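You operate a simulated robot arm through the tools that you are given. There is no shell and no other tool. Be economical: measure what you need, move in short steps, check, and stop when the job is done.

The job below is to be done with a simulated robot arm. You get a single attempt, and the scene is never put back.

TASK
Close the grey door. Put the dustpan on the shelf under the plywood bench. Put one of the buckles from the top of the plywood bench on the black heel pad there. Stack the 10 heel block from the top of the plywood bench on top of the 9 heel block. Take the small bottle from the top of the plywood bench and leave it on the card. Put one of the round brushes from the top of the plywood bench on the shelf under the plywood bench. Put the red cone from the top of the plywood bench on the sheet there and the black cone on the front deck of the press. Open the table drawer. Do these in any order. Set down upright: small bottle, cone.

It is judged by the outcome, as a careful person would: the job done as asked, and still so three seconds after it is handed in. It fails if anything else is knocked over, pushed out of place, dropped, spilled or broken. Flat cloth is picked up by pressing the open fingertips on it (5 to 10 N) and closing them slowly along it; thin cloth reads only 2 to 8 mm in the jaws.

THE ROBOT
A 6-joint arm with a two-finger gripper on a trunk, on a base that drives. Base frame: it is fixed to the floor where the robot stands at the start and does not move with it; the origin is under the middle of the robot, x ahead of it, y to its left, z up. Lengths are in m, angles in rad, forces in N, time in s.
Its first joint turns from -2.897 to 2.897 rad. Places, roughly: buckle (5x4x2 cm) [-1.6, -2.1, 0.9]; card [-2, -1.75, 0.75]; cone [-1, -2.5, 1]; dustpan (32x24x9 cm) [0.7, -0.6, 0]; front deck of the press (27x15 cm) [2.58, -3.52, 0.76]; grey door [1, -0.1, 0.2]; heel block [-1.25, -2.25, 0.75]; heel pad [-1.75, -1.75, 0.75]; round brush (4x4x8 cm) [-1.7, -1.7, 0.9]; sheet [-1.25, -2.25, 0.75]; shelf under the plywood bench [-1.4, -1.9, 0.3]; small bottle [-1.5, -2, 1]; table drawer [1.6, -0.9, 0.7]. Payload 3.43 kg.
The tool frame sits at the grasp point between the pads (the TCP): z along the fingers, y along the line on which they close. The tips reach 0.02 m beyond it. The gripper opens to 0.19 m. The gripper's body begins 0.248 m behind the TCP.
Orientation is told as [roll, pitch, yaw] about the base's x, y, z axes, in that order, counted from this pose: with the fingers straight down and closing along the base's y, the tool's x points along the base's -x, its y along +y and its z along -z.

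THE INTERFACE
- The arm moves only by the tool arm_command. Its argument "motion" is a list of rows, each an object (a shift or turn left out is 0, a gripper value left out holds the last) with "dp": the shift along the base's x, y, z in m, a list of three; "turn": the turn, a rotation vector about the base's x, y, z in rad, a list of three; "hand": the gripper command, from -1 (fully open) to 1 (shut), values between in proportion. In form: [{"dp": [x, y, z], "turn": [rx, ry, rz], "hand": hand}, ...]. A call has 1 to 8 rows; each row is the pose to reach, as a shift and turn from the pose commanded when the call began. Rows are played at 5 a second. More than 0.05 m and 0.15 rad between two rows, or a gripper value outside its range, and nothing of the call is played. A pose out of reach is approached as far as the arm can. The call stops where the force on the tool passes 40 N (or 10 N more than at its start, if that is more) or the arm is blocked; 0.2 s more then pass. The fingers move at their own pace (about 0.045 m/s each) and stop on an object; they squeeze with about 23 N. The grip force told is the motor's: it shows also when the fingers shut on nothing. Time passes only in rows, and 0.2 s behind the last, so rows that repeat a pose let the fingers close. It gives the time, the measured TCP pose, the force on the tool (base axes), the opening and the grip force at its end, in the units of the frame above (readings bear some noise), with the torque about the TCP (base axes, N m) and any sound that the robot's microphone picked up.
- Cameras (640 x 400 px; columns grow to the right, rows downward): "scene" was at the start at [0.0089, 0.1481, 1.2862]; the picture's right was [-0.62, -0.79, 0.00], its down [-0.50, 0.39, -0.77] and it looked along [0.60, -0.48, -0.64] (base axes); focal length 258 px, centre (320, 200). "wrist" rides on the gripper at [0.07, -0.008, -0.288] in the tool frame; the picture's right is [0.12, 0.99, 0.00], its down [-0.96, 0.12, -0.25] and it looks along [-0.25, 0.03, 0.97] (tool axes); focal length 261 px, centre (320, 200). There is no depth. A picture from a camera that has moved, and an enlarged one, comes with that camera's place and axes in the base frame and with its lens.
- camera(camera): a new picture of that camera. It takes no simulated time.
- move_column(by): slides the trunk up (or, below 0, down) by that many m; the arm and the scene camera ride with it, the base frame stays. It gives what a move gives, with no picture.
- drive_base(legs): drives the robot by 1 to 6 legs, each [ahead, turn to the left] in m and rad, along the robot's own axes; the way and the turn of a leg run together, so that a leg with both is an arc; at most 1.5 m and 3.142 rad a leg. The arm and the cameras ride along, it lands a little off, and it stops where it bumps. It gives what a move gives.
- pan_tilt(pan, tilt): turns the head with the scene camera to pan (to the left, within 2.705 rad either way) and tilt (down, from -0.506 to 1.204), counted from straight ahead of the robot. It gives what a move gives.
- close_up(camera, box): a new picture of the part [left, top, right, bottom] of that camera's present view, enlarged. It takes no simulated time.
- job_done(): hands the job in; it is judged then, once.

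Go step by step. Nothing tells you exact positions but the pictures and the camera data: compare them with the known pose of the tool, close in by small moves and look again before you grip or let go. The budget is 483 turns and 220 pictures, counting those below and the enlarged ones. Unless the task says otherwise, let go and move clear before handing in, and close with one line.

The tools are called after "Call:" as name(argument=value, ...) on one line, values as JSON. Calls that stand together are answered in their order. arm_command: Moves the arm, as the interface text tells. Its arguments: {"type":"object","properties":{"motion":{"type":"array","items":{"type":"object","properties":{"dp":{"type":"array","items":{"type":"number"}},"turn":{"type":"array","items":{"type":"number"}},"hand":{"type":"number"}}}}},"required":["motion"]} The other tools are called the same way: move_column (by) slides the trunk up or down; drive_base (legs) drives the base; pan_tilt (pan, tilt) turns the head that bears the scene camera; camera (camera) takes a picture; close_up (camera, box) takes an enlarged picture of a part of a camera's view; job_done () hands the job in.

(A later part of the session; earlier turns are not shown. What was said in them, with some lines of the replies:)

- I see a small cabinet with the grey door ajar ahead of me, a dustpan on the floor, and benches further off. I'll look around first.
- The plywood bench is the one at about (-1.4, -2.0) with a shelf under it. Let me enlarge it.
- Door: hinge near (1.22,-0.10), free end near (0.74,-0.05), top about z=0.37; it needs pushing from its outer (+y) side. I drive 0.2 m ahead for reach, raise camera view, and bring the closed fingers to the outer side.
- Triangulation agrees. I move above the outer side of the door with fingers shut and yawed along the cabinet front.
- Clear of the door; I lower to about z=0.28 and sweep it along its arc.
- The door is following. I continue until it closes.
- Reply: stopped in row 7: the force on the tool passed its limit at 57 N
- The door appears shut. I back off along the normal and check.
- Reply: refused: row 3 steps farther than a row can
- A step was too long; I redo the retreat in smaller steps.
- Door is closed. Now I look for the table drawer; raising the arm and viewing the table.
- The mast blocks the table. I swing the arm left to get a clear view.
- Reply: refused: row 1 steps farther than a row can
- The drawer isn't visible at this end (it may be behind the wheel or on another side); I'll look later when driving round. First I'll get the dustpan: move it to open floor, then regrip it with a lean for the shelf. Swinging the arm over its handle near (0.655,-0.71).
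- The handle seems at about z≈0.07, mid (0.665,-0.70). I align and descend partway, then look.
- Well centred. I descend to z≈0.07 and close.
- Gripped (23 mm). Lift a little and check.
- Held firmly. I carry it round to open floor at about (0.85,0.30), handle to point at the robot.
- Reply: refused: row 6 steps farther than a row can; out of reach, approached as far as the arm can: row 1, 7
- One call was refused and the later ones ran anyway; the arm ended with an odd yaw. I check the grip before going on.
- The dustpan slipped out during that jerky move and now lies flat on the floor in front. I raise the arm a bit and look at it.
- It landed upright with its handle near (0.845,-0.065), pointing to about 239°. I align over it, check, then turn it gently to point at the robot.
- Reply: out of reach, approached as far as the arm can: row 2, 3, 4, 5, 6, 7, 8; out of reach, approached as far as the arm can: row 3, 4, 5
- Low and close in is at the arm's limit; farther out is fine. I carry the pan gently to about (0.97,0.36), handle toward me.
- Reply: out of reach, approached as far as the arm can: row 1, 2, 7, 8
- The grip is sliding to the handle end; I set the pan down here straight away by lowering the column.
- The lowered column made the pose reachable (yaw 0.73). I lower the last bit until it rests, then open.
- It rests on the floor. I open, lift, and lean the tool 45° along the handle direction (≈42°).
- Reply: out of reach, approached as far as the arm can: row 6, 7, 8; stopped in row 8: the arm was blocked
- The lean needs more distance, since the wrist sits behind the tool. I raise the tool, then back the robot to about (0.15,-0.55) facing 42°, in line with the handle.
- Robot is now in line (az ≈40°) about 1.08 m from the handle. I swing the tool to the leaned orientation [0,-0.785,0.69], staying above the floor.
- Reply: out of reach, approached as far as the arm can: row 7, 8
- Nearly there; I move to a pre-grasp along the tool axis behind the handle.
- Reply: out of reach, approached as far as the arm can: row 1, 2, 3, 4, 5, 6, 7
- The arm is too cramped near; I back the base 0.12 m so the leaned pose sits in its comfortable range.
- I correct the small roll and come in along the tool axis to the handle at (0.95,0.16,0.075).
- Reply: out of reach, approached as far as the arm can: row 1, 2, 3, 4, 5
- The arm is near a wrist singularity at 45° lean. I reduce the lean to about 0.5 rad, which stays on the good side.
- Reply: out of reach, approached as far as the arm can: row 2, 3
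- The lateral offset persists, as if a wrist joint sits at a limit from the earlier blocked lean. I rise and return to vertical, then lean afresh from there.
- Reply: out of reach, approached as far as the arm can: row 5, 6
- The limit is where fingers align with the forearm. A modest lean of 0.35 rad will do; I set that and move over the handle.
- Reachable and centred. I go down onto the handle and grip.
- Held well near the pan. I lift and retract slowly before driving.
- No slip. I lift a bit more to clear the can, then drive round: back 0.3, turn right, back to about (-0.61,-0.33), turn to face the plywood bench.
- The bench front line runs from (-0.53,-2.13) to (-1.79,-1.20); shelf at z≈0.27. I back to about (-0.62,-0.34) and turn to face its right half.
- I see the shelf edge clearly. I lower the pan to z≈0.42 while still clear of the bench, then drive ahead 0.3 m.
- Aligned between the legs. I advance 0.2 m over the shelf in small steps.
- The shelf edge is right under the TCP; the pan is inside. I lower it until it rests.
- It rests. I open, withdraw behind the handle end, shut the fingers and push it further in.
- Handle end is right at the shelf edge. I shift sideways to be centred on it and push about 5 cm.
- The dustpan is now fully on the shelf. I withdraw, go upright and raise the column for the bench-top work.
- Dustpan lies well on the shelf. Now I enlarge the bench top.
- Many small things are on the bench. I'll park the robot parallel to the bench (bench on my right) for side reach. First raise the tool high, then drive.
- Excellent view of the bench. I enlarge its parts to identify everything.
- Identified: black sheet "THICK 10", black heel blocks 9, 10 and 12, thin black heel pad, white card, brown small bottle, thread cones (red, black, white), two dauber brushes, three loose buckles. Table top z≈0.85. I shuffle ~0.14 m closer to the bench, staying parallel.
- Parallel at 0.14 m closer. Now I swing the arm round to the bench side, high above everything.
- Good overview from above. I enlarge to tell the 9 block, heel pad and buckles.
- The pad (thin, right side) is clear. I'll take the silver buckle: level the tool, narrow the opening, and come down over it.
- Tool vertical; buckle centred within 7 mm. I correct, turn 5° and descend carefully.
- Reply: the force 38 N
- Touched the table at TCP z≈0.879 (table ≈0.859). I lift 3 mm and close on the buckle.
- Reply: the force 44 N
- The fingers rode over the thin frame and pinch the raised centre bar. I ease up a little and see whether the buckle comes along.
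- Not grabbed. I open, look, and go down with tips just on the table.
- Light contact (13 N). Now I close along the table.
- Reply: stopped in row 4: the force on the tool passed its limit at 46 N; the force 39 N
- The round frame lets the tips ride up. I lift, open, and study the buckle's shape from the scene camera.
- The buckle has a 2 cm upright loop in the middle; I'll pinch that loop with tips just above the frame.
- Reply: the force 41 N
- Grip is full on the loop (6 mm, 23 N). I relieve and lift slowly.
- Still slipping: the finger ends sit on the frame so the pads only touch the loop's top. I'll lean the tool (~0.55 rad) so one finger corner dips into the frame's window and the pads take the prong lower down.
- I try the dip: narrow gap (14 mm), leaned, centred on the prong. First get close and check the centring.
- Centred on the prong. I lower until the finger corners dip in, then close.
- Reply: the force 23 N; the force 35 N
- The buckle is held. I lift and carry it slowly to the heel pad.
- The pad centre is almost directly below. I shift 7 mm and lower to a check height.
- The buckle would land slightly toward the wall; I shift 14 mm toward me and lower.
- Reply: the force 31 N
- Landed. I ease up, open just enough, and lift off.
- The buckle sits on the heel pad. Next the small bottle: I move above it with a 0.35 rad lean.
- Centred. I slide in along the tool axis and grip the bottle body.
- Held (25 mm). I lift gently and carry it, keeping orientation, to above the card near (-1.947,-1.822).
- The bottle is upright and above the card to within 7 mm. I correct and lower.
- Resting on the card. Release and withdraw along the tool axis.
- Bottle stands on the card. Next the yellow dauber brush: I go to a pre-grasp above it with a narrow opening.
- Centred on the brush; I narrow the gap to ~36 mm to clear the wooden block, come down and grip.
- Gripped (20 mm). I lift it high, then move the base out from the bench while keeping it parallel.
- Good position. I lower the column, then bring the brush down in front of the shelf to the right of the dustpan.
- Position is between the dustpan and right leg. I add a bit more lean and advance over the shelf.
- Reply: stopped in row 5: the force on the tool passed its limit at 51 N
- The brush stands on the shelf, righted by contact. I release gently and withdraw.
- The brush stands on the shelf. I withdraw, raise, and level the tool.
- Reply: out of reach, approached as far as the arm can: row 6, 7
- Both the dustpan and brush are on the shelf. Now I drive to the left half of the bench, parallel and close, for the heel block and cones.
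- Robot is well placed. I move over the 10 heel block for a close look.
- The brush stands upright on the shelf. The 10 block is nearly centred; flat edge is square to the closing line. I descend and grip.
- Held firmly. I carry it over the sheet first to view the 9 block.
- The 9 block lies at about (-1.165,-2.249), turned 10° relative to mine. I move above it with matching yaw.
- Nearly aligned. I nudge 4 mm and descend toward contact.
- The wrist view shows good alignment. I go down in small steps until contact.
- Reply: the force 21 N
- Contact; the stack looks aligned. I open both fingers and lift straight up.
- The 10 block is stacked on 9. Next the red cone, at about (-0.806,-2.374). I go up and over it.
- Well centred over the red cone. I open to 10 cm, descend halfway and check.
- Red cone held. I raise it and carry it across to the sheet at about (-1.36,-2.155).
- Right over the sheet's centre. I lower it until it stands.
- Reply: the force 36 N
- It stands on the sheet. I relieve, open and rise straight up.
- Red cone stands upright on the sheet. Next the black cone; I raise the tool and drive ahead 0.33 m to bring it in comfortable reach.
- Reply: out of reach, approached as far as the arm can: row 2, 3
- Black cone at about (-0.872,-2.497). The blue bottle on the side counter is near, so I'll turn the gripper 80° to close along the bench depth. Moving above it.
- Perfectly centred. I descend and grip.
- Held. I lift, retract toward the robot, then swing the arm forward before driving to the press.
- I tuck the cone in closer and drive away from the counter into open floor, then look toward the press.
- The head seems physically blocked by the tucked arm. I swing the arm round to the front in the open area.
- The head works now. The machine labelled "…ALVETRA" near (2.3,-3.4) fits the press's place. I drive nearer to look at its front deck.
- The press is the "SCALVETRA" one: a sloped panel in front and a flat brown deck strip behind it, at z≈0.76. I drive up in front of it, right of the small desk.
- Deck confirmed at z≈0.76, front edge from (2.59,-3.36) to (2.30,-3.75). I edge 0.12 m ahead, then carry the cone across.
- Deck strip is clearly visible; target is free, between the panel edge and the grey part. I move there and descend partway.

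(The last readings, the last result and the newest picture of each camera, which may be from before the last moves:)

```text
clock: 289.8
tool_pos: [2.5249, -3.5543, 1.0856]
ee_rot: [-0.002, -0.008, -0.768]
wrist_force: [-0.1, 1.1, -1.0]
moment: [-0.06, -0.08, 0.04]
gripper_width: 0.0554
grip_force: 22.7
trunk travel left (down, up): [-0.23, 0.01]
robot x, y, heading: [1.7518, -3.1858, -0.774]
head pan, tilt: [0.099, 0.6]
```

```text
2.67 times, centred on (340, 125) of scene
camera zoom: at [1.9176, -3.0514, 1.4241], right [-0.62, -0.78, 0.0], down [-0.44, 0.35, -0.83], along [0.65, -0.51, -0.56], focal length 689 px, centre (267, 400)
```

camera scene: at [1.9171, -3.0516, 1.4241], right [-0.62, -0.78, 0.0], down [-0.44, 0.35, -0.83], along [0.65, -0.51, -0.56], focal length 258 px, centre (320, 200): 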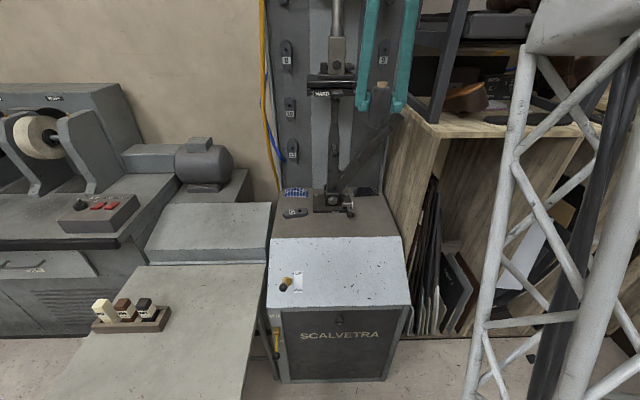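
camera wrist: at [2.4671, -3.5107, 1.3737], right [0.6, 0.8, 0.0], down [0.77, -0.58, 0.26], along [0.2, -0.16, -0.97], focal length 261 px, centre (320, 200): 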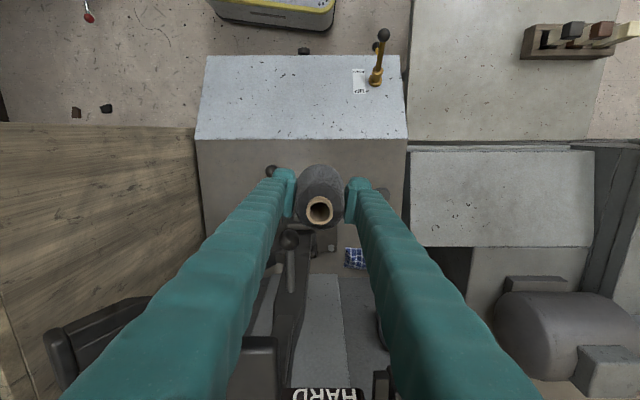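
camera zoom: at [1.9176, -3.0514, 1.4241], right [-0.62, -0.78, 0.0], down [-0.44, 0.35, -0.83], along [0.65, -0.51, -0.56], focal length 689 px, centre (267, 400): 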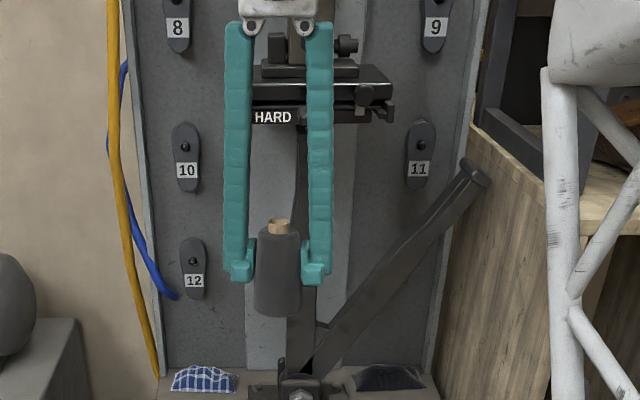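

Clear around. I nudge 1 cm inward and lower to just above the deck.

Call:
arm_command(motion=[{"dp": [0.004, -0.003, -0.04]}, {"dp": [0.0075, -0.0066, -0.08]}, {"dp": [0.0075, -0.0066, -0.12]}, {"dp": [0.0075, -0.0066, -0.16]}, {"dp": [0.0075, -0.0066, -0.2]}, {"dp": [0.0075, -0.0066, -0.235]}, {"dp": [0.0075, -0.0066, -0.25]}])

Call:
camera(camera="wrist")

Call:
close_up(camera="scene", box=[260, 130, 420, 230])

```text
clock: 291.4
tool_pos: [2.5331, -3.5653, 0.8354]
ee_rot: [-0.002, -0.008, -0.768]
wrist_force: [0.3, 0.2, -2.2]
moment: [-0.01, 0.01, -0.03]
gripper_width: 0.0557
grip_force: 22.5
trunk travel left (down, up): [-0.23, 0.01]
robot x, y, heading: [1.7501, -3.1805, -0.77]
head pan, tilt: [0.099, 0.6]
```

```text
64 pictures are left
camera wrist: at [2.475, -3.5207, 1.1233], right [0.6, 0.8, 0.0], down [0.77, -0.58, 0.25], along [0.2, -0.16, -0.97], focal length 261 px, centre (320, 200)
```

wrist: 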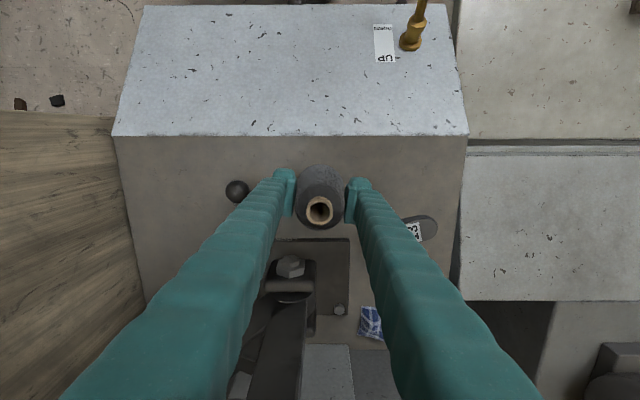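

```text
4.00 times, centred on (340, 180) of scene
camera zoom: at [1.9177, -3.0514, 1.4241], right [-0.62, -0.78, 0.0], down [-0.44, 0.35, -0.83], along [0.65, -0.51, -0.57], focal length 1034 px, centre (240, 280)
```

zoom: 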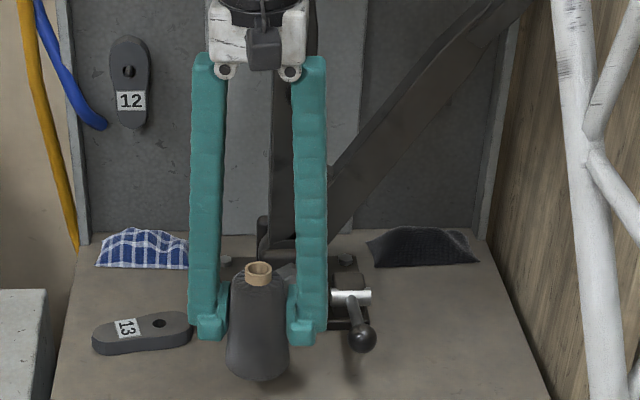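

Call:
arm_command(motion=[{"dp": [0, 0, -0.005]}, {"dp": [0, 0, -0.009]}, {"dp": [0, 0, -0.012]}])

```text
clock: 292.1
tool_pos: [2.5332, -3.5641, 0.8251]
ee_rot: [-0.004, -0.007, -0.767]
wrist_force: [-0.2, 0.1, -1.8]
moment: [0.0, -0.01, -0.03]
gripper_width: 0.0555
grip_force: 23.1
trunk travel left (down, up): [-0.23, 0.01]
robot x, y, heading: [1.7527, -3.1845, -0.77]
head pan, tilt: [0.099, 0.6]
```

Call:
arm_command(motion=[{"dp": [0, 0, -0.003]}, {"dp": [0, 0, -0.006]}])

```text
clock: 292.8
tool_pos: [2.5326, -3.5645, 0.8175]
ee_rot: [-0.004, -0.008, -0.768]
wrist_force: [0.4, 0.6, -3.1]
moment: [-0.03, 0.02, -0.02]
gripper_width: 0.0554
grip_force: 22.9
trunk travel left (down, up): [-0.23, 0.01]
robot x, y, heading: [1.7537, -3.1839, -0.769]
head pan, tilt: [0.099, 0.6]
```

Call:
arm_command(motion=[{"dp": [0, 0, -0.003]}, {"dp": [0, 0, -0.005]}])

Call:
close_up(camera="scene", box=[260, 130, 420, 230])

```text
clock: 293.4
tool_pos: [2.5331, -3.5641, 0.8114]
ee_rot: [-0.004, -0.007, -0.768]
wrist_force: [0.9, 0.2, -0.2]
moment: [0.01, -0.06, -0.02]
gripper_width: 0.0552
grip_force: 22.6
trunk travel left (down, up): [-0.23, 0.01]
robot x, y, heading: [1.7521, -3.1836, -0.768]
head pan, tilt: [0.099, 0.6]
```

```text
4.00 times, centred on (340, 180) of scene
camera zoom: at [1.9177, -3.0515, 1.4241], right [-0.62, -0.78, 0.0], down [-0.44, 0.35, -0.82], along [0.65, -0.51, -0.57], focal length 1034 px, centre (240, 280)
```

zoom: 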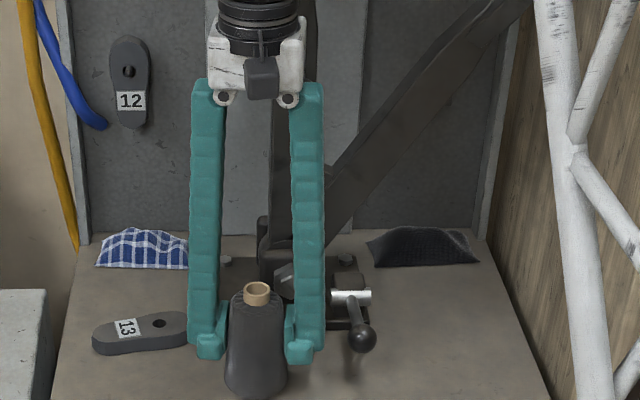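

Call:
arm_command(motion=[{"dp": [0, 0, -0.002]}, {"dp": [0, 0, -0.004]}])

```text
clock: 293.9
tool_pos: [2.5334, -3.5637, 0.8127]
ee_rot: [-0.002, -0.01, -0.769]
wrist_force: [-1.5, 2.6, 35.5]
moment: [0.15, 0.09, -0.14]
gripper_width: 0.0553
grip_force: 22.8
trunk travel left (down, up): [-0.23, 0.01]
robot x, y, heading: [1.7516, -3.1833, -0.767]
head pan, tilt: [0.099, 0.6]
```

The cone stands on the deck. I relieve, open slightly, and rise straight up.

Call:
arm_command(motion=[{"dp": [0, 0, 0.004]}, {"dp": [0, 0, 0.004], "hand": 0.18}, {"dp": [0, 0, 0.004]}, {"dp": [0, 0, 0.004]}, {"dp": [0, 0, 0.04]}, {"dp": [0, 0, 0.085]}, {"dp": [0, 0, 0.13]}, {"dp": [0, 0, 0.175]}])

Call:
camera(camera="wrist")

Call:
close_up(camera="scene", box=[260, 130, 420, 230])

```text
clock: 295.8
tool_pos: [2.5315, -3.566, 0.9835]
ee_rot: [-0.005, -0.007, -0.768]
wrist_force: [0.3, -0.4, 0.7]
moment: [0.03, 0.08, -0.03]
gripper_width: 0.0779
grip_force: 0.0
trunk travel left (down, up): [-0.23, 0.01]
robot x, y, heading: [1.7492, -3.1803, -0.769]
head pan, tilt: [0.099, 0.6]
```

```text
61 pictures are left
camera wrist: at [2.475, -3.5212, 1.2723], right [0.6, 0.8, 0.0], down [0.77, -0.58, 0.25], along [0.2, -0.16, -0.97], focal length 261 px, centre (320, 200)
```

wrist: 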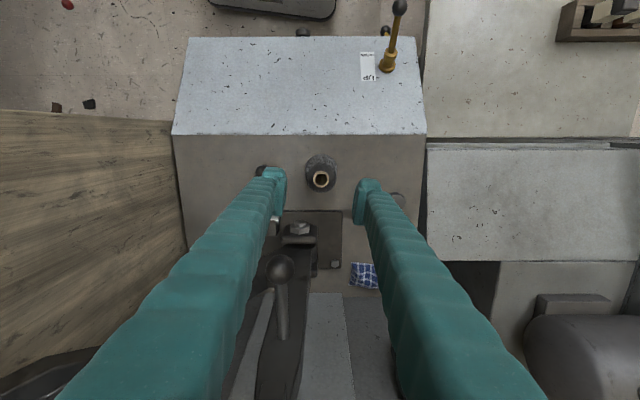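

```text
4.00 times, centred on (340, 180) of scene
camera zoom: at [1.918, -3.0516, 1.424], right [-0.62, -0.78, 0.0], down [-0.44, 0.35, -0.82], along [0.65, -0.51, -0.57], focal length 1034 px, centre (240, 280)
```

zoom: 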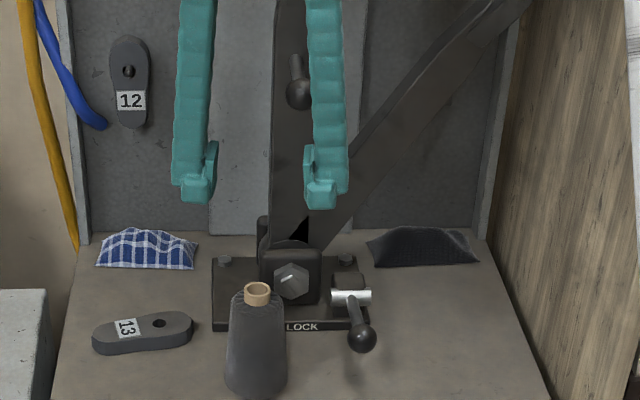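

Black cone stands on the press's front deck. I raise the arm, back away and look toward the table for its drawer.

Call:
arm_command(motion=[{"dp": [-0.02, 0.015, 0.04]}, {"dp": [-0.04, 0.03, 0.08]}, {"dp": [-0.06, 0.045, 0.12]}, {"dp": [-0.08, 0.06, 0.16]}])

Call:
drive_base(legs=[[-0.7, 0]])

Call:
pan_tilt(pan=1.9, tilt=0.45)

Call:
camera(camera="scene")

```text
clock: 296.8
tool_pos: [2.4542, -3.504, 1.1422]
ee_rot: [-0.006, -0.006, -0.767]
wrist_force: [0.4, -0.1, -0.6]
moment: [0.09, 0.16, 0.0]
gripper_width: 0.0781
grip_force: 0.1
trunk travel left (down, up): [-0.23, 0.01]
robot x, y, heading: [1.7532, -3.1835, -0.77]
head pan, tilt: [0.099, 0.6]
```

```text
clock: 300.7
tool_pos: [1.9326, -3.0041, 1.1424]
ee_rot: [-0.002, -0.008, -0.781]
wrist_force: [0.0, 0.7, -0.1]
moment: [0.01, 0.04, 0.0]
gripper_width: 0.0779
grip_force: 0.1
trunk travel left (down, up): [-0.23, 0.01]
robot x, y, heading: [1.2281, -2.6752, -0.785]
head pan, tilt: [0.099, 0.6]
```

```text
clock: 302.5
tool_pos: [1.9329, -3.0038, 1.1422]
ee_rot: [-0.003, -0.007, -0.779]
wrist_force: [0.1, 0.0, -0.9]
moment: [-0.03, -0.01, -0.05]
gripper_width: 0.0779
grip_force: 0.0
trunk travel left (down, up): [-0.23, 0.01]
robot x, y, heading: [1.2344, -2.6744, -0.785]
head pan, tilt: [1.901, 0.45]
```

```text
59 pictures are left
camera scene: at [1.3736, -2.4065, 1.4376], right [0.9, -0.44, 0.0], down [-0.19, -0.39, -0.9], along [0.39, 0.81, -0.44], focal length 258 px, centre (320, 200)
```

scene: 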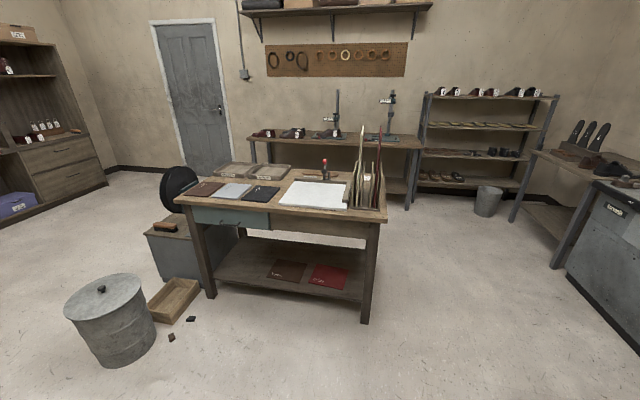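

The table's long side facing me has a grey drawer front at its left part. I enlarge it.

Call:
close_up(camera="scene", box=[160, 150, 320, 250])

```text
4.00 times, centred on (240, 200) of scene
camera zoom: at [1.3736, -2.4065, 1.4376], right [0.9, -0.44, 0.0], down [-0.19, -0.39, -0.9], along [0.39, 0.81, -0.44], focal length 1034 px, centre (640, 200)
```

zoom: 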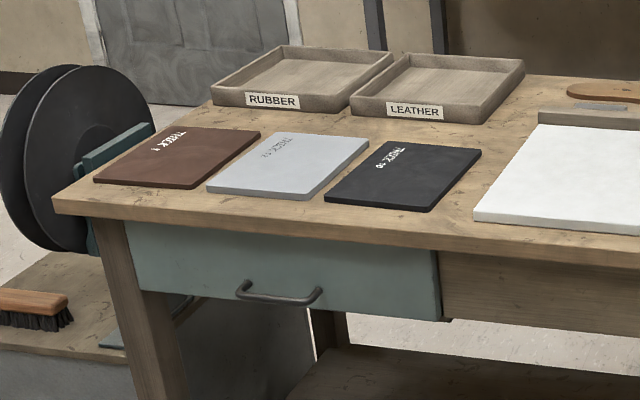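

The drawer handle is near (1.47,-1.02,0.67), facing my side. I drive to stand about 1.05 m out from it, facing it.

Call:
drive_base(legs=[[0, 2.81], [0.9, 0], [0, -1.1]])

Call:
pan_tilt(pan=0.15, tilt=0.5)

Call:
camera(camera="scene")

Call:
camera(camera="wrist")

```text
clock: 317.1
tool_pos: [1.0379, -1.1362, 1.1423]
ee_rot: [-0.003, -0.007, 0.955]
wrist_force: [0.9, 0.6, -0.4]
moment: [0.02, 0.0, -0.02]
gripper_width: 0.0777
grip_force: 0.1
trunk travel left (down, up): [-0.23, 0.01]
robot x, y, heading: [0.8303, -1.879, 0.953]
head pan, tilt: [1.901, 0.45]
```

```text
clock: 318.9
tool_pos: [1.0383, -1.1359, 1.1424]
ee_rot: [-0.003, -0.008, 0.956]
wrist_force: [0.3, -0.3, 0.2]
moment: [0.03, -0.04, 0.02]
gripper_width: 0.0777
grip_force: 0.1
trunk travel left (down, up): [-0.23, 0.01]
robot x, y, heading: [0.8314, -1.8784, 0.95]
head pan, tilt: [0.15, 0.499]
```

```text
57 pictures are left
camera scene: at [0.6739, -1.7282, 1.4332], right [0.89, -0.45, 0.0], down [-0.22, -0.43, -0.88], along [0.4, 0.78, -0.48], focal length 258 px, centre (320, 200)
```

scene: 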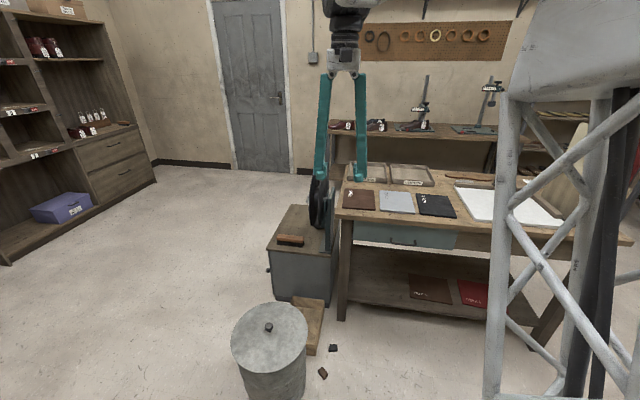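

```text
56 pictures are left
camera wrist: at [1.0028, -1.1999, 1.4299], right [-0.88, 0.48, 0.0], down [0.46, 0.85, 0.25], along [0.13, 0.22, -0.97], focal length 261 px, centre (320, 200)
```

wrist: 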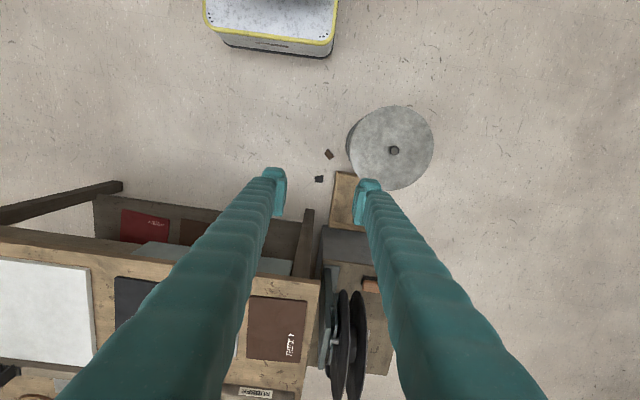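

Call:
close_up(camera="scene", box=[330, 190, 490, 290])

Call:
close_up(camera="wrist", box=[80, 200, 320, 350])

```text
4.00 times, centred on (410, 240) of scene
camera zoom: at [0.6739, -1.7282, 1.4332], right [0.89, -0.45, 0.0], down [-0.22, -0.43, -0.88], along [0.4, 0.78, -0.48], focal length 1034 px, centre (-40, 40)
```

zoom: 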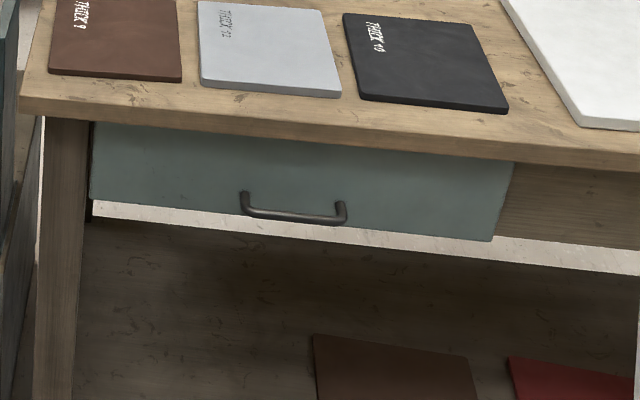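

```text
2.67 times, centred on (200, 275) of wrist
camera zoom: at [1.0028, -1.1999, 1.4299], right [-0.88, 0.48, 0.0], down [0.46, 0.85, 0.25], along [0.13, 0.22, -0.97], focal length 695 px, centre (640, 0)
```

zoom: 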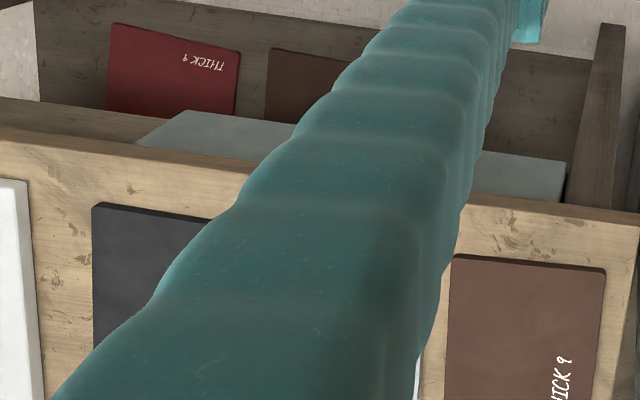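

Handle bar at (1.469,-1.037,0.667), nearly flush under the table edge. I'll use a lean of 0.6 rad with one finger behind the bar. First lower the column, then turn the gripper 90° while moving out in front of it.

Call:
move_column(by=-0.2)

Call:
arm_command(motion=[{"dp": [0.03, -0.001, 0], "turn": [0, 0, 0.14]}, {"dp": [0.06, -0.003, 0], "turn": [0, 0, 0.28]}, {"dp": [0.09, -0.004, 0], "turn": [0, 0, 0.42]}, {"dp": [0.12, -0.005, 0], "turn": [0, 0, 0.56]}, {"dp": [0.15, -0.006, 0], "turn": [0, 0, 0.7]}, {"dp": [0.18, -0.008, 0], "turn": [0, 0, 0.84]}, {"dp": [0.21, -0.01, 0], "turn": [0, 0, 0.98]}, {"dp": [0.24, -0.01, 0], "turn": [0, 0, 1.12]}])

Call:
arm_command(motion=[{"dp": [0.035, -0.002, 0], "turn": [0, 0, 0.14]}, {"dp": [0.07, -0.003, 0], "turn": [0, 0, 0.28]}, {"dp": [0.106, -0.004, -0.02], "turn": [0, 0, 0.42]}])

```text
clock: 321.0
tool_pos: [1.039, -1.135, 0.9423]
ee_rot: [-0.004, -0.008, 0.954]
wrist_force: [1.2, 0.7, 0.9]
moment: [-0.01, 0.01, -0.02]
gripper_width: 0.0781
grip_force: 0.0
trunk travel left (down, up): [-0.03, 0.21]
robot x, y, heading: [0.8287, -1.8765, 0.953]
head pan, tilt: [0.15, 0.499]
```

```text
clock: 322.8
tool_pos: [1.2784, -1.1445, 0.9427]
ee_rot: [-0.004, -0.007, 2.076]
wrist_force: [-1.2, -0.8, 0.5]
moment: [0.02, -0.12, 0.02]
gripper_width: 0.0776
grip_force: 0.1
trunk travel left (down, up): [-0.03, 0.21]
robot x, y, heading: [0.8271, -1.8796, 0.949]
head pan, tilt: [0.15, 0.499]
```

```text
clock: 323.6
tool_pos: [1.385, -1.1505, 0.9228]
ee_rot: [-0.005, -0.006, 2.497]
wrist_force: [-1.8, -0.1, 0.6]
moment: [0.03, -0.16, 0.04]
gripper_width: 0.078
grip_force: 0.0
trunk travel left (down, up): [-0.03, 0.21]
robot x, y, heading: [0.8282, -1.8781, 0.951]
head pan, tilt: [0.15, 0.499]
```

Now lean 0.6 rad toward the drawer and look.

Call:
arm_command(motion=[{"dp": [0, 0, 0], "turn": [0.096, -0.0724, 0], "hand": 0.62}, {"dp": [0, 0, -0.01], "turn": [0.192, -0.145, 0]}, {"dp": [0, 0, -0.02], "turn": [0.287, -0.217, 0]}, {"dp": [0, 0, -0.035], "turn": [0.383, -0.29, 0]}, {"dp": [0, 0, -0.05], "turn": [0.479, -0.362, 0]}, {"dp": [0, 0, -0.05], "turn": [0.479, -0.362, 0]}])

Call:
camera(camera="wrist")

Call:
camera(camera="scene")

```text
clock: 325.0
tool_pos: [1.385, -1.1502, 0.8721]
ee_rot: [-0.604, -0.006, 2.499]
wrist_force: [0.4, 0.3, 0.2]
moment: [0.02, -0.02, 0.02]
gripper_width: 0.036
grip_force: 0.1
trunk travel left (down, up): [-0.03, 0.21]
robot x, y, heading: [0.8269, -1.8782, 0.951]
head pan, tilt: [0.15, 0.499]
```

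```text
53 pictures are left
camera wrist: at [1.3484, -1.3199, 1.1136], right [-0.4, -0.72, -0.57], down [-0.91, 0.39, 0.14], along [0.12, 0.57, -0.81], focal length 261 px, centre (320, 200)
```

wrist: 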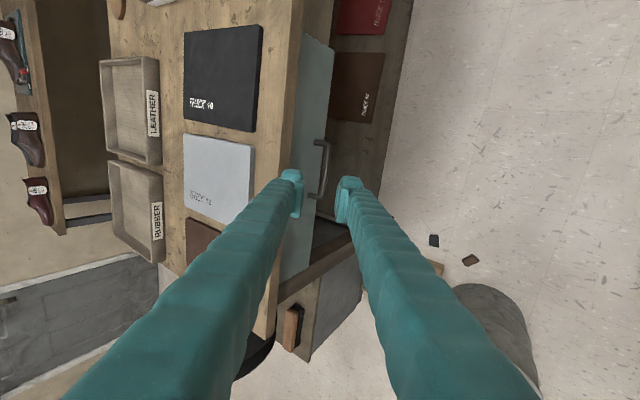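

```text
52 pictures are left
camera scene: at [0.674, -1.7283, 1.2332], right [0.89, -0.45, 0.0], down [-0.22, -0.43, -0.88], along [0.4, 0.78, -0.48], focal length 258 px, centre (320, 200)
```

scene: 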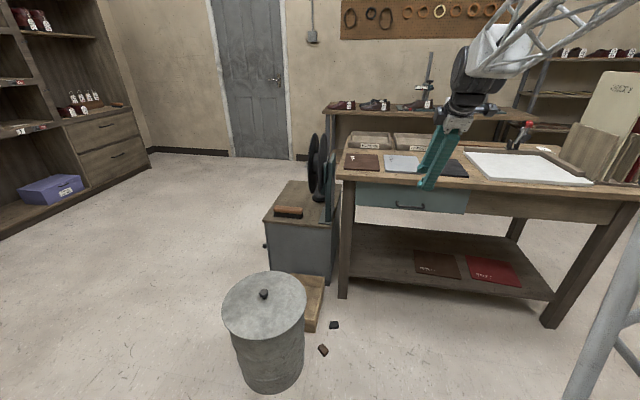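

Aligned with the bar. I narrow the gap and slide in along the tool axis in two stages.

Call:
arm_command(motion=[{"dp": [0.012, 0.015, -0.031], "hand": 0.68}, {"dp": [0.025, 0.033, -0.065]}, {"dp": [0.039, 0.051, -0.1]}, {"dp": [0.053, 0.07, -0.135]}])

Call:
camera(camera="wrist")

Call:
close_up(camera="scene", box=[360, 120, 520, 220])

```text
clock: 326.0
tool_pos: [1.4406, -1.0784, 0.7365]
ee_rot: [-0.605, -0.006, 2.498]
wrist_force: [0.1, -0.3, 1.9]
moment: [-0.02, 0.05, 0.0]
gripper_width: 0.0304
grip_force: 0.0
trunk travel left (down, up): [-0.03, 0.21]
robot x, y, heading: [0.8267, -1.8801, 0.954]
head pan, tilt: [0.15, 0.499]
```

```text
51 pictures are left
camera wrist: at [1.4039, -1.2477, 0.9782], right [-0.4, -0.72, -0.57], down [-0.91, 0.39, 0.14], along [0.12, 0.57, -0.81], focal length 261 px, centre (320, 200)
```

wrist: 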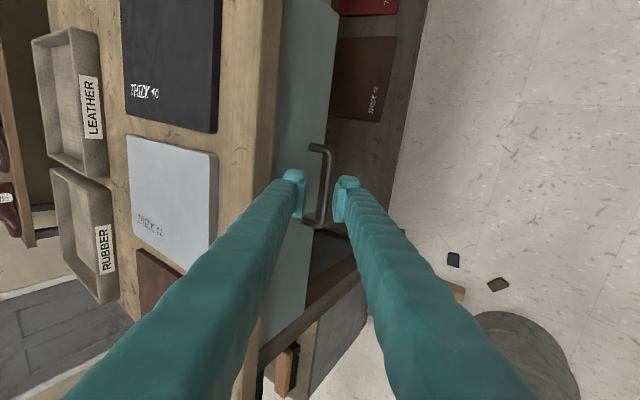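

```text
4.00 times, centred on (440, 170) of scene
camera zoom: at [0.6737, -1.7288, 1.2333], right [0.89, -0.45, 0.0], down [-0.22, -0.43, -0.88], along [0.4, 0.78, -0.48], focal length 1034 px, centre (-160, 320)
```

zoom: 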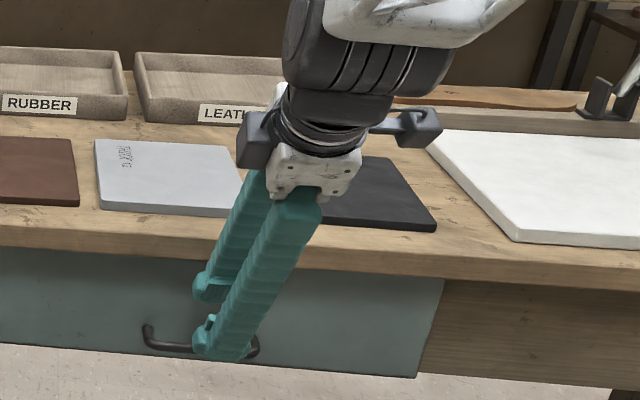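

The bar is 8 mm toward the outer finger; I correct and slide in the rest.

Call:
arm_command(motion=[{"dp": [-0.003, -0.006, -0.005]}, {"dp": [0.008, 0.008, -0.03]}, {"dp": [0.016, 0.019, -0.052]}, {"dp": [0.022, 0.027, -0.066]}])

Call:
close_up(camera="wrist", box=[240, 130, 400, 230])

```text
clock: 327.0
tool_pos: [1.454, -1.0572, 0.6802]
ee_rot: [-0.603, -0.007, 2.497]
wrist_force: [-15.0, -18.7, 10.2]
moment: [0.65, -0.53, -0.1]
gripper_width: 0.0229
grip_force: 0.1
trunk travel left (down, up): [-0.03, 0.21]
robot x, y, heading: [0.8261, -1.8822, 0.951]
head pan, tilt: [0.15, 0.499]
stopped in row 4: the force on the tool passed its limit at 55 N (the readings are from after the stop); the commanded pose is now the measured one
```

```text
4.00 times, centred on (320, 180) of wrist
camera zoom: at [1.418, -1.2264, 0.9212], right [-0.4, -0.72, -0.56], down [-0.91, 0.39, 0.15], along [0.11, 0.57, -0.81], focal length 1043 px, centre (320, 280)
```

zoom: 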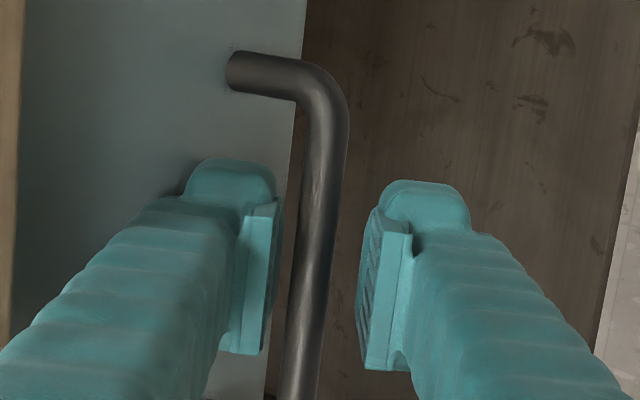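

The inner finger is behind the bar, touching the drawer face. I close on the bar.

Call:
arm_command(motion=[{"dp": [-0.003, -0.004, 0.001], "hand": 1}, {"dp": [-0.003, -0.004, 0.001]}, {"dp": [-0.003, -0.004, 0.001]}, {"dp": [-0.003, -0.004, 0.001]}])

Call:
close_up(camera="wrist", box=[240, 130, 400, 230])

```text
clock: 328.0
tool_pos: [1.4524, -1.0607, 0.6801]
ee_rot: [-0.602, -0.007, 2.497]
wrist_force: [4.1, 1.9, -2.8]
moment: [-0.42, -0.56, 0.84]
gripper_width: 0.0108
grip_force: 44.5
trunk travel left (down, up): [-0.03, 0.21]
robot x, y, heading: [0.8274, -1.8764, 0.951]
head pan, tilt: [0.15, 0.499]
```

```text
4.00 times, centred on (320, 180) of wrist
camera zoom: at [1.4161, -1.2289, 0.922], right [-0.4, -0.72, -0.56], down [-0.91, 0.39, 0.14], along [0.11, 0.57, -0.81], focal length 1043 px, centre (320, 280)
```

zoom: 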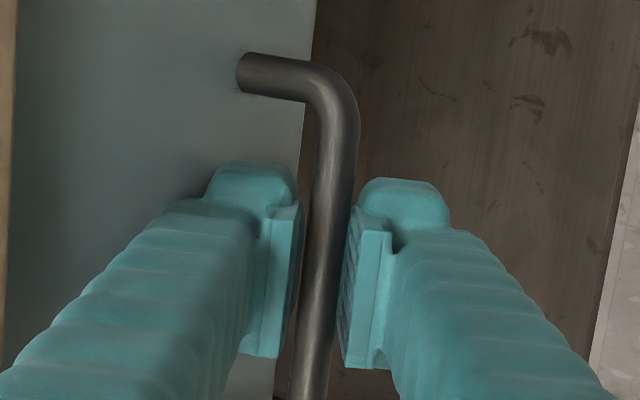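

Firm grip on the bar. I pull straight out slowly.

Call:
arm_command(motion=[{"dp": [-0.012, -0.016, 0]}, {"dp": [-0.024, -0.032, 0]}, {"dp": [-0.036, -0.048, 0]}, {"dp": [-0.048, -0.064, 0]}, {"dp": [-0.06, -0.08, 0]}, {"dp": [-0.072, -0.096, 0]}])

Call:
camera(camera="scene")

```text
clock: 329.4
tool_pos: [1.378, -1.1566, 0.6796]
ee_rot: [-0.603, -0.007, 2.501]
wrist_force: [-17.5, 13.1, 2.2]
moment: [-0.19, -0.08, 1.14]
gripper_width: 0.011
grip_force: 43.7
trunk travel left (down, up): [-0.03, 0.21]
robot x, y, heading: [0.826, -1.8765, 0.951]
head pan, tilt: [0.15, 0.499]
```

```text
47 pictures are left
camera scene: at [0.6731, -1.7286, 1.233], right [0.89, -0.45, 0.0], down [-0.21, -0.43, -0.88], along [0.4, 0.78, -0.48], focal length 258 px, centre (320, 200)
```

scene: 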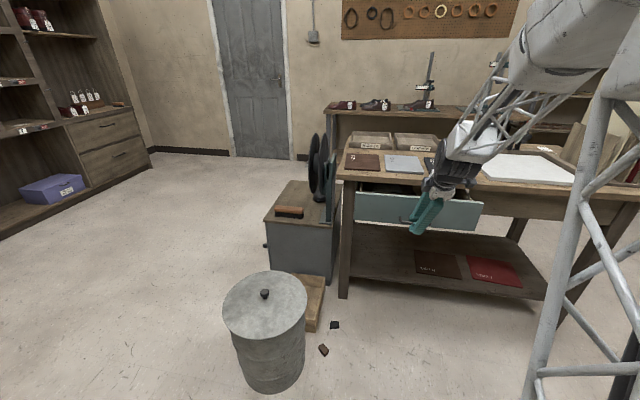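

It opens. There's a small sideways load, so I adjust the pull direction and continue.

Call:
arm_command(motion=[{"dp": [-0.015, -0.014, 0]}, {"dp": [-0.028, -0.029, 0]}, {"dp": [-0.041, -0.045, 0]}, {"dp": [-0.053, -0.061, 0]}, {"dp": [-0.065, -0.077, 0]}, {"dp": [-0.077, -0.092, 0]}])

Call:
camera(camera="scene")

```text
clock: 330.3
tool_pos: [1.3337, -1.2136, 0.681]
ee_rot: [-0.603, -0.007, 2.497]
wrist_force: [15.5, -8.5, -2.6]
moment: [-0.55, -0.78, 0.72]
gripper_width: 0.0108
grip_force: 44.2
trunk travel left (down, up): [-0.03, 0.21]
robot x, y, heading: [0.827, -1.8775, 0.946]
head pan, tilt: [0.15, 0.499]
stopped in row 4: the force on the tool passed its limit at 42 N (the readings are from after the stop); the commanded pose is now the measured one
```

```text
46 pictures are left
camera scene: at [0.676, -1.7269, 1.2332], right [0.89, -0.46, 0.0], down [-0.22, -0.42, -0.88], along [0.41, 0.78, -0.48], focal length 258 px, centre (320, 200)
```

scene: 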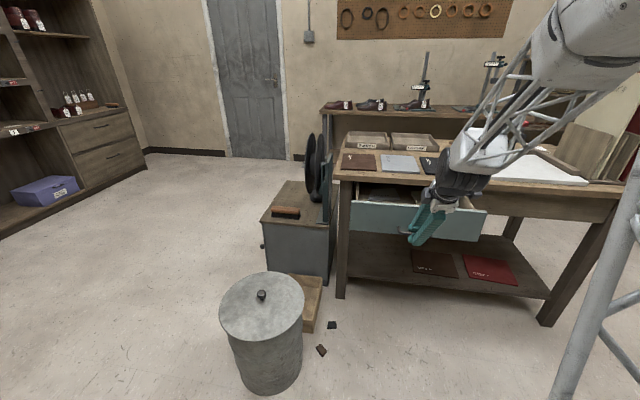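

About 19 cm open. I try a bit further along the measured axis.

Call:
arm_command(motion=[{"dp": [-0.004, -0.014, 0]}, {"dp": [-0.014, -0.03, 0]}, {"dp": [-0.026, -0.046, 0]}, {"dp": [-0.04, -0.063, 0]}])

Call:
camera(camera="scene")

```text
clock: 331.0
tool_pos: [1.3139, -1.2433, 0.6808]
ee_rot: [-0.602, -0.004, 2.502]
wrist_force: [-10.6, 11.8, -1.2]
moment: [-0.24, -0.35, 1.05]
gripper_width: 0.0107
grip_force: 44.3
trunk travel left (down, up): [-0.03, 0.21]
robot x, y, heading: [0.8267, -1.88, 0.96]
head pan, tilt: [0.15, 0.499]
stopped in row 3: the force on the tool passed its limit at 42 N (the readings are from after the stop); the commanded pose is now the measured one
```

```text
45 pictures are left
camera scene: at [0.6731, -1.7287, 1.2332], right [0.89, -0.45, 0.0], down [-0.21, -0.43, -0.88], along [0.39, 0.78, -0.48], focal length 258 px, centre (320, 200)
```

scene: 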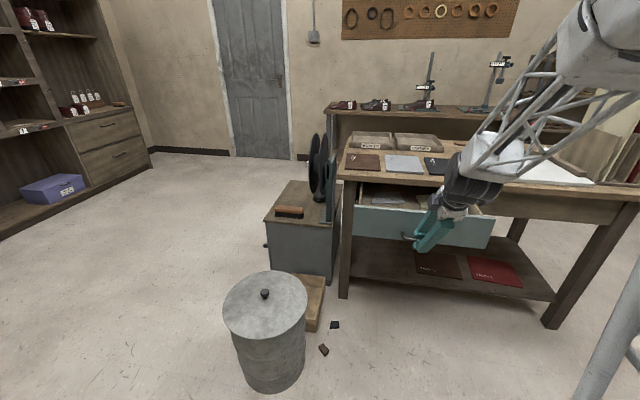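

Call:
arm_command(motion=[{"dp": [-0.012, -0.011, 0]}, {"dp": [-0.021, -0.024, 0]}, {"dp": [-0.03, -0.036, 0]}, {"dp": [-0.038, -0.047, 0]}])

```text
clock: 332.0
tool_pos: [1.2794, -1.2872, 0.6806]
ee_rot: [-0.6, -0.004, 2.501]
wrist_force: [14.4, -7.8, -8.4]
moment: [-0.5, -0.66, 0.75]
gripper_width: 0.011
grip_force: 44.5
trunk travel left (down, up): [-0.03, 0.21]
robot x, y, heading: [0.8301, -1.8752, 0.946]
head pan, tilt: [0.15, 0.499]
stopped in row 4: the force on the tool passed its limit at 43 N (the readings are from after the stop); the commanded pose is now the measured one
```

The drawer is about 28 cm open. I release and withdraw along the tool axis.

Call:
arm_command(motion=[{"dp": [0, 0, 0], "hand": 0.72}, {"dp": [0, 0, 0]}, {"dp": [-0.005, -0.007, 0.012]}, {"dp": [-0.014, -0.018, 0.035]}, {"dp": [-0.028, -0.036, 0.068]}, {"dp": [-0.042, -0.055, 0.1]}, {"dp": [-0.056, -0.074, 0.135]}, {"dp": [-0.07, -0.092, 0.168]}])

Call:
camera(camera="wrist")

Call:
camera(camera="scene")

```text
clock: 333.8
tool_pos: [1.2087, -1.3796, 0.8483]
ee_rot: [-0.601, -0.005, 2.499]
wrist_force: [1.1, 0.4, -1.0]
moment: [-0.08, 0.07, 0.0]
gripper_width: 0.0266
grip_force: 0.0
trunk travel left (down, up): [-0.03, 0.21]
robot x, y, heading: [0.826, -1.88, 0.945]
head pan, tilt: [0.15, 0.499]
```

```text
44 pictures are left
camera wrist: at [1.1742, -1.5471, 1.0907], right [-0.4, -0.73, -0.56], down [-0.91, 0.39, 0.14], along [0.11, 0.57, -0.81], focal length 261 px, centre (320, 200)
```

wrist: 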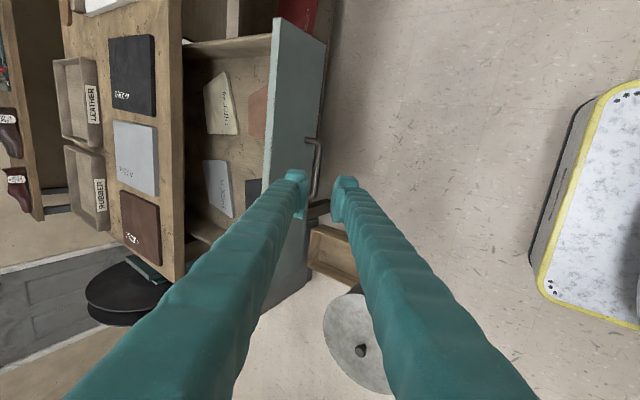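

```text
43 pictures are left
camera scene: at [0.6749, -1.7274, 1.2331], right [0.89, -0.46, 0.0], down [-0.22, -0.43, -0.88], along [0.4, 0.78, -0.48], focal length 258 px, centre (320, 200)
```

scene: 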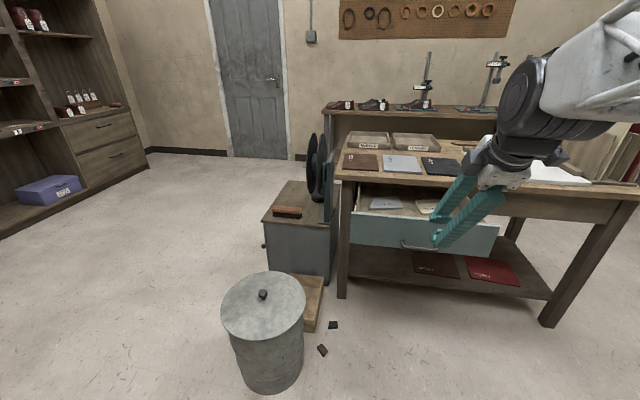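

The drawer is well open. I move the arm clear upward and make a last check of the surroundings.

Call:
arm_command(motion=[{"dp": [-0.015, -0.02, 0.035]}, {"dp": [-0.03, -0.04, 0.07]}, {"dp": [-0.045, -0.06, 0.105]}, {"dp": [-0.06, -0.08, 0.14]}, {"dp": [-0.075, -0.1, 0.175]}])

Call:
drive_base(legs=[[-0.3, 0]])

Call:
pan_tilt(pan=2.4, tilt=0.45)

Call:
camera(camera="scene")

```text
clock: 335.0
tool_pos: [1.1326, -1.4774, 1.0224]
ee_rot: [-0.6, -0.004, 2.499]
wrist_force: [0.6, 0.7, -0.3]
moment: [-0.06, 0.05, 0.03]
gripper_width: 0.0262
grip_force: 0.0
trunk travel left (down, up): [-0.03, 0.21]
robot x, y, heading: [0.8283, -1.8782, 0.942]
head pan, tilt: [0.15, 0.499]
```

```text
clock: 337.1
tool_pos: [0.9574, -1.7238, 1.0223]
ee_rot: [-0.604, -0.006, 2.495]
wrist_force: [-0.5, -0.5, -0.6]
moment: [-0.04, -0.02, 0.03]
gripper_width: 0.0268
grip_force: 0.0
trunk travel left (down, up): [-0.03, 0.21]
robot x, y, heading: [0.6456, -2.127, 0.944]
head pan, tilt: [0.15, 0.499]
```

```text
clock: 339.1
tool_pos: [0.9582, -1.7238, 1.0235]
ee_rot: [-0.603, -0.005, 2.496]
wrist_force: [-0.2, 0.2, -0.5]
moment: [0.01, -0.01, -0.01]
gripper_width: 0.0264
grip_force: 0.2
trunk travel left (down, up): [-0.03, 0.21]
robot x, y, heading: [0.6514, -2.1222, 0.944]
head pan, tilt: [2.4, 0.45]
```

```text
42 pictures are left
camera scene: at [0.3656, -2.0717, 1.2377], right [-0.2, 0.98, 0.0], down [0.43, 0.09, -0.9], along [-0.88, -0.18, -0.44], focal length 258 px, centre (320, 200)
```

scene: 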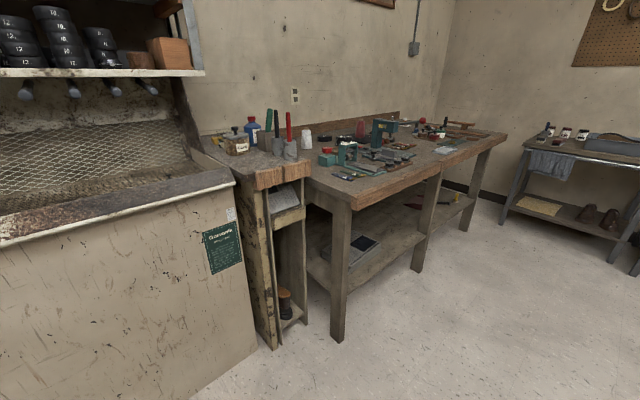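

Bench is in good order. I drive a little to confirm the grey door is still shut.

Call:
drive_base(legs=[[0, 1.18], [1.3, 0]])

Call:
pan_tilt(pan=-1.6, tilt=0.5)

Call:
camera(camera="scene")

```text
clock: 348.6
tool_pos: [-0.2657, -0.5957, 1.0238]
ee_rot: [-0.601, -0.005, -2.607]
wrist_force: [-1.2, -0.3, -0.1]
moment: [0.0, 0.0, -0.02]
gripper_width: 0.0266
grip_force: 0.1
trunk travel left (down, up): [-0.03, 0.21]
robot x, y, heading: [-0.0159, -1.0304, 2.12]
head pan, tilt: [2.4, 0.45]
```

```text
clock: 351.9
tool_pos: [-0.2669, -0.5967, 1.0236]
ee_rot: [-0.604, -0.006, -2.609]
wrist_force: [-1.2, -0.2, 0.2]
moment: [0.04, -0.01, 0.05]
gripper_width: 0.0263
grip_force: 0.0
trunk travel left (down, up): [-0.03, 0.21]
robot x, y, heading: [-0.0161, -1.0344, 2.119]
head pan, tilt: [-1.6, 0.499]
```

```text
41 pictures are left
camera scene: at [-0.0957, -1.11, 1.2435], right [0.81, -0.58, 0.0], down [-0.22, -0.31, -0.93], along [0.54, 0.75, -0.38], focal length 258 px, centre (320, 200)
```

scene: 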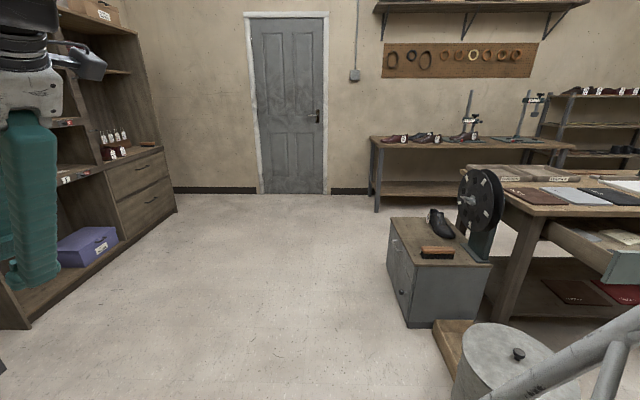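

The grey door is shut, the drawer is open, and everything else is in place. I hand the job in.

Call:
job_done()

```text
The job is handed in.
```

All nine tasks are finished and handed in, and nothing else looked disturbed in the last pictures I took. The dustpan slipped from the gripper once, from about 25 cm. It landed upright on the floor, and I then put it on the shelf.
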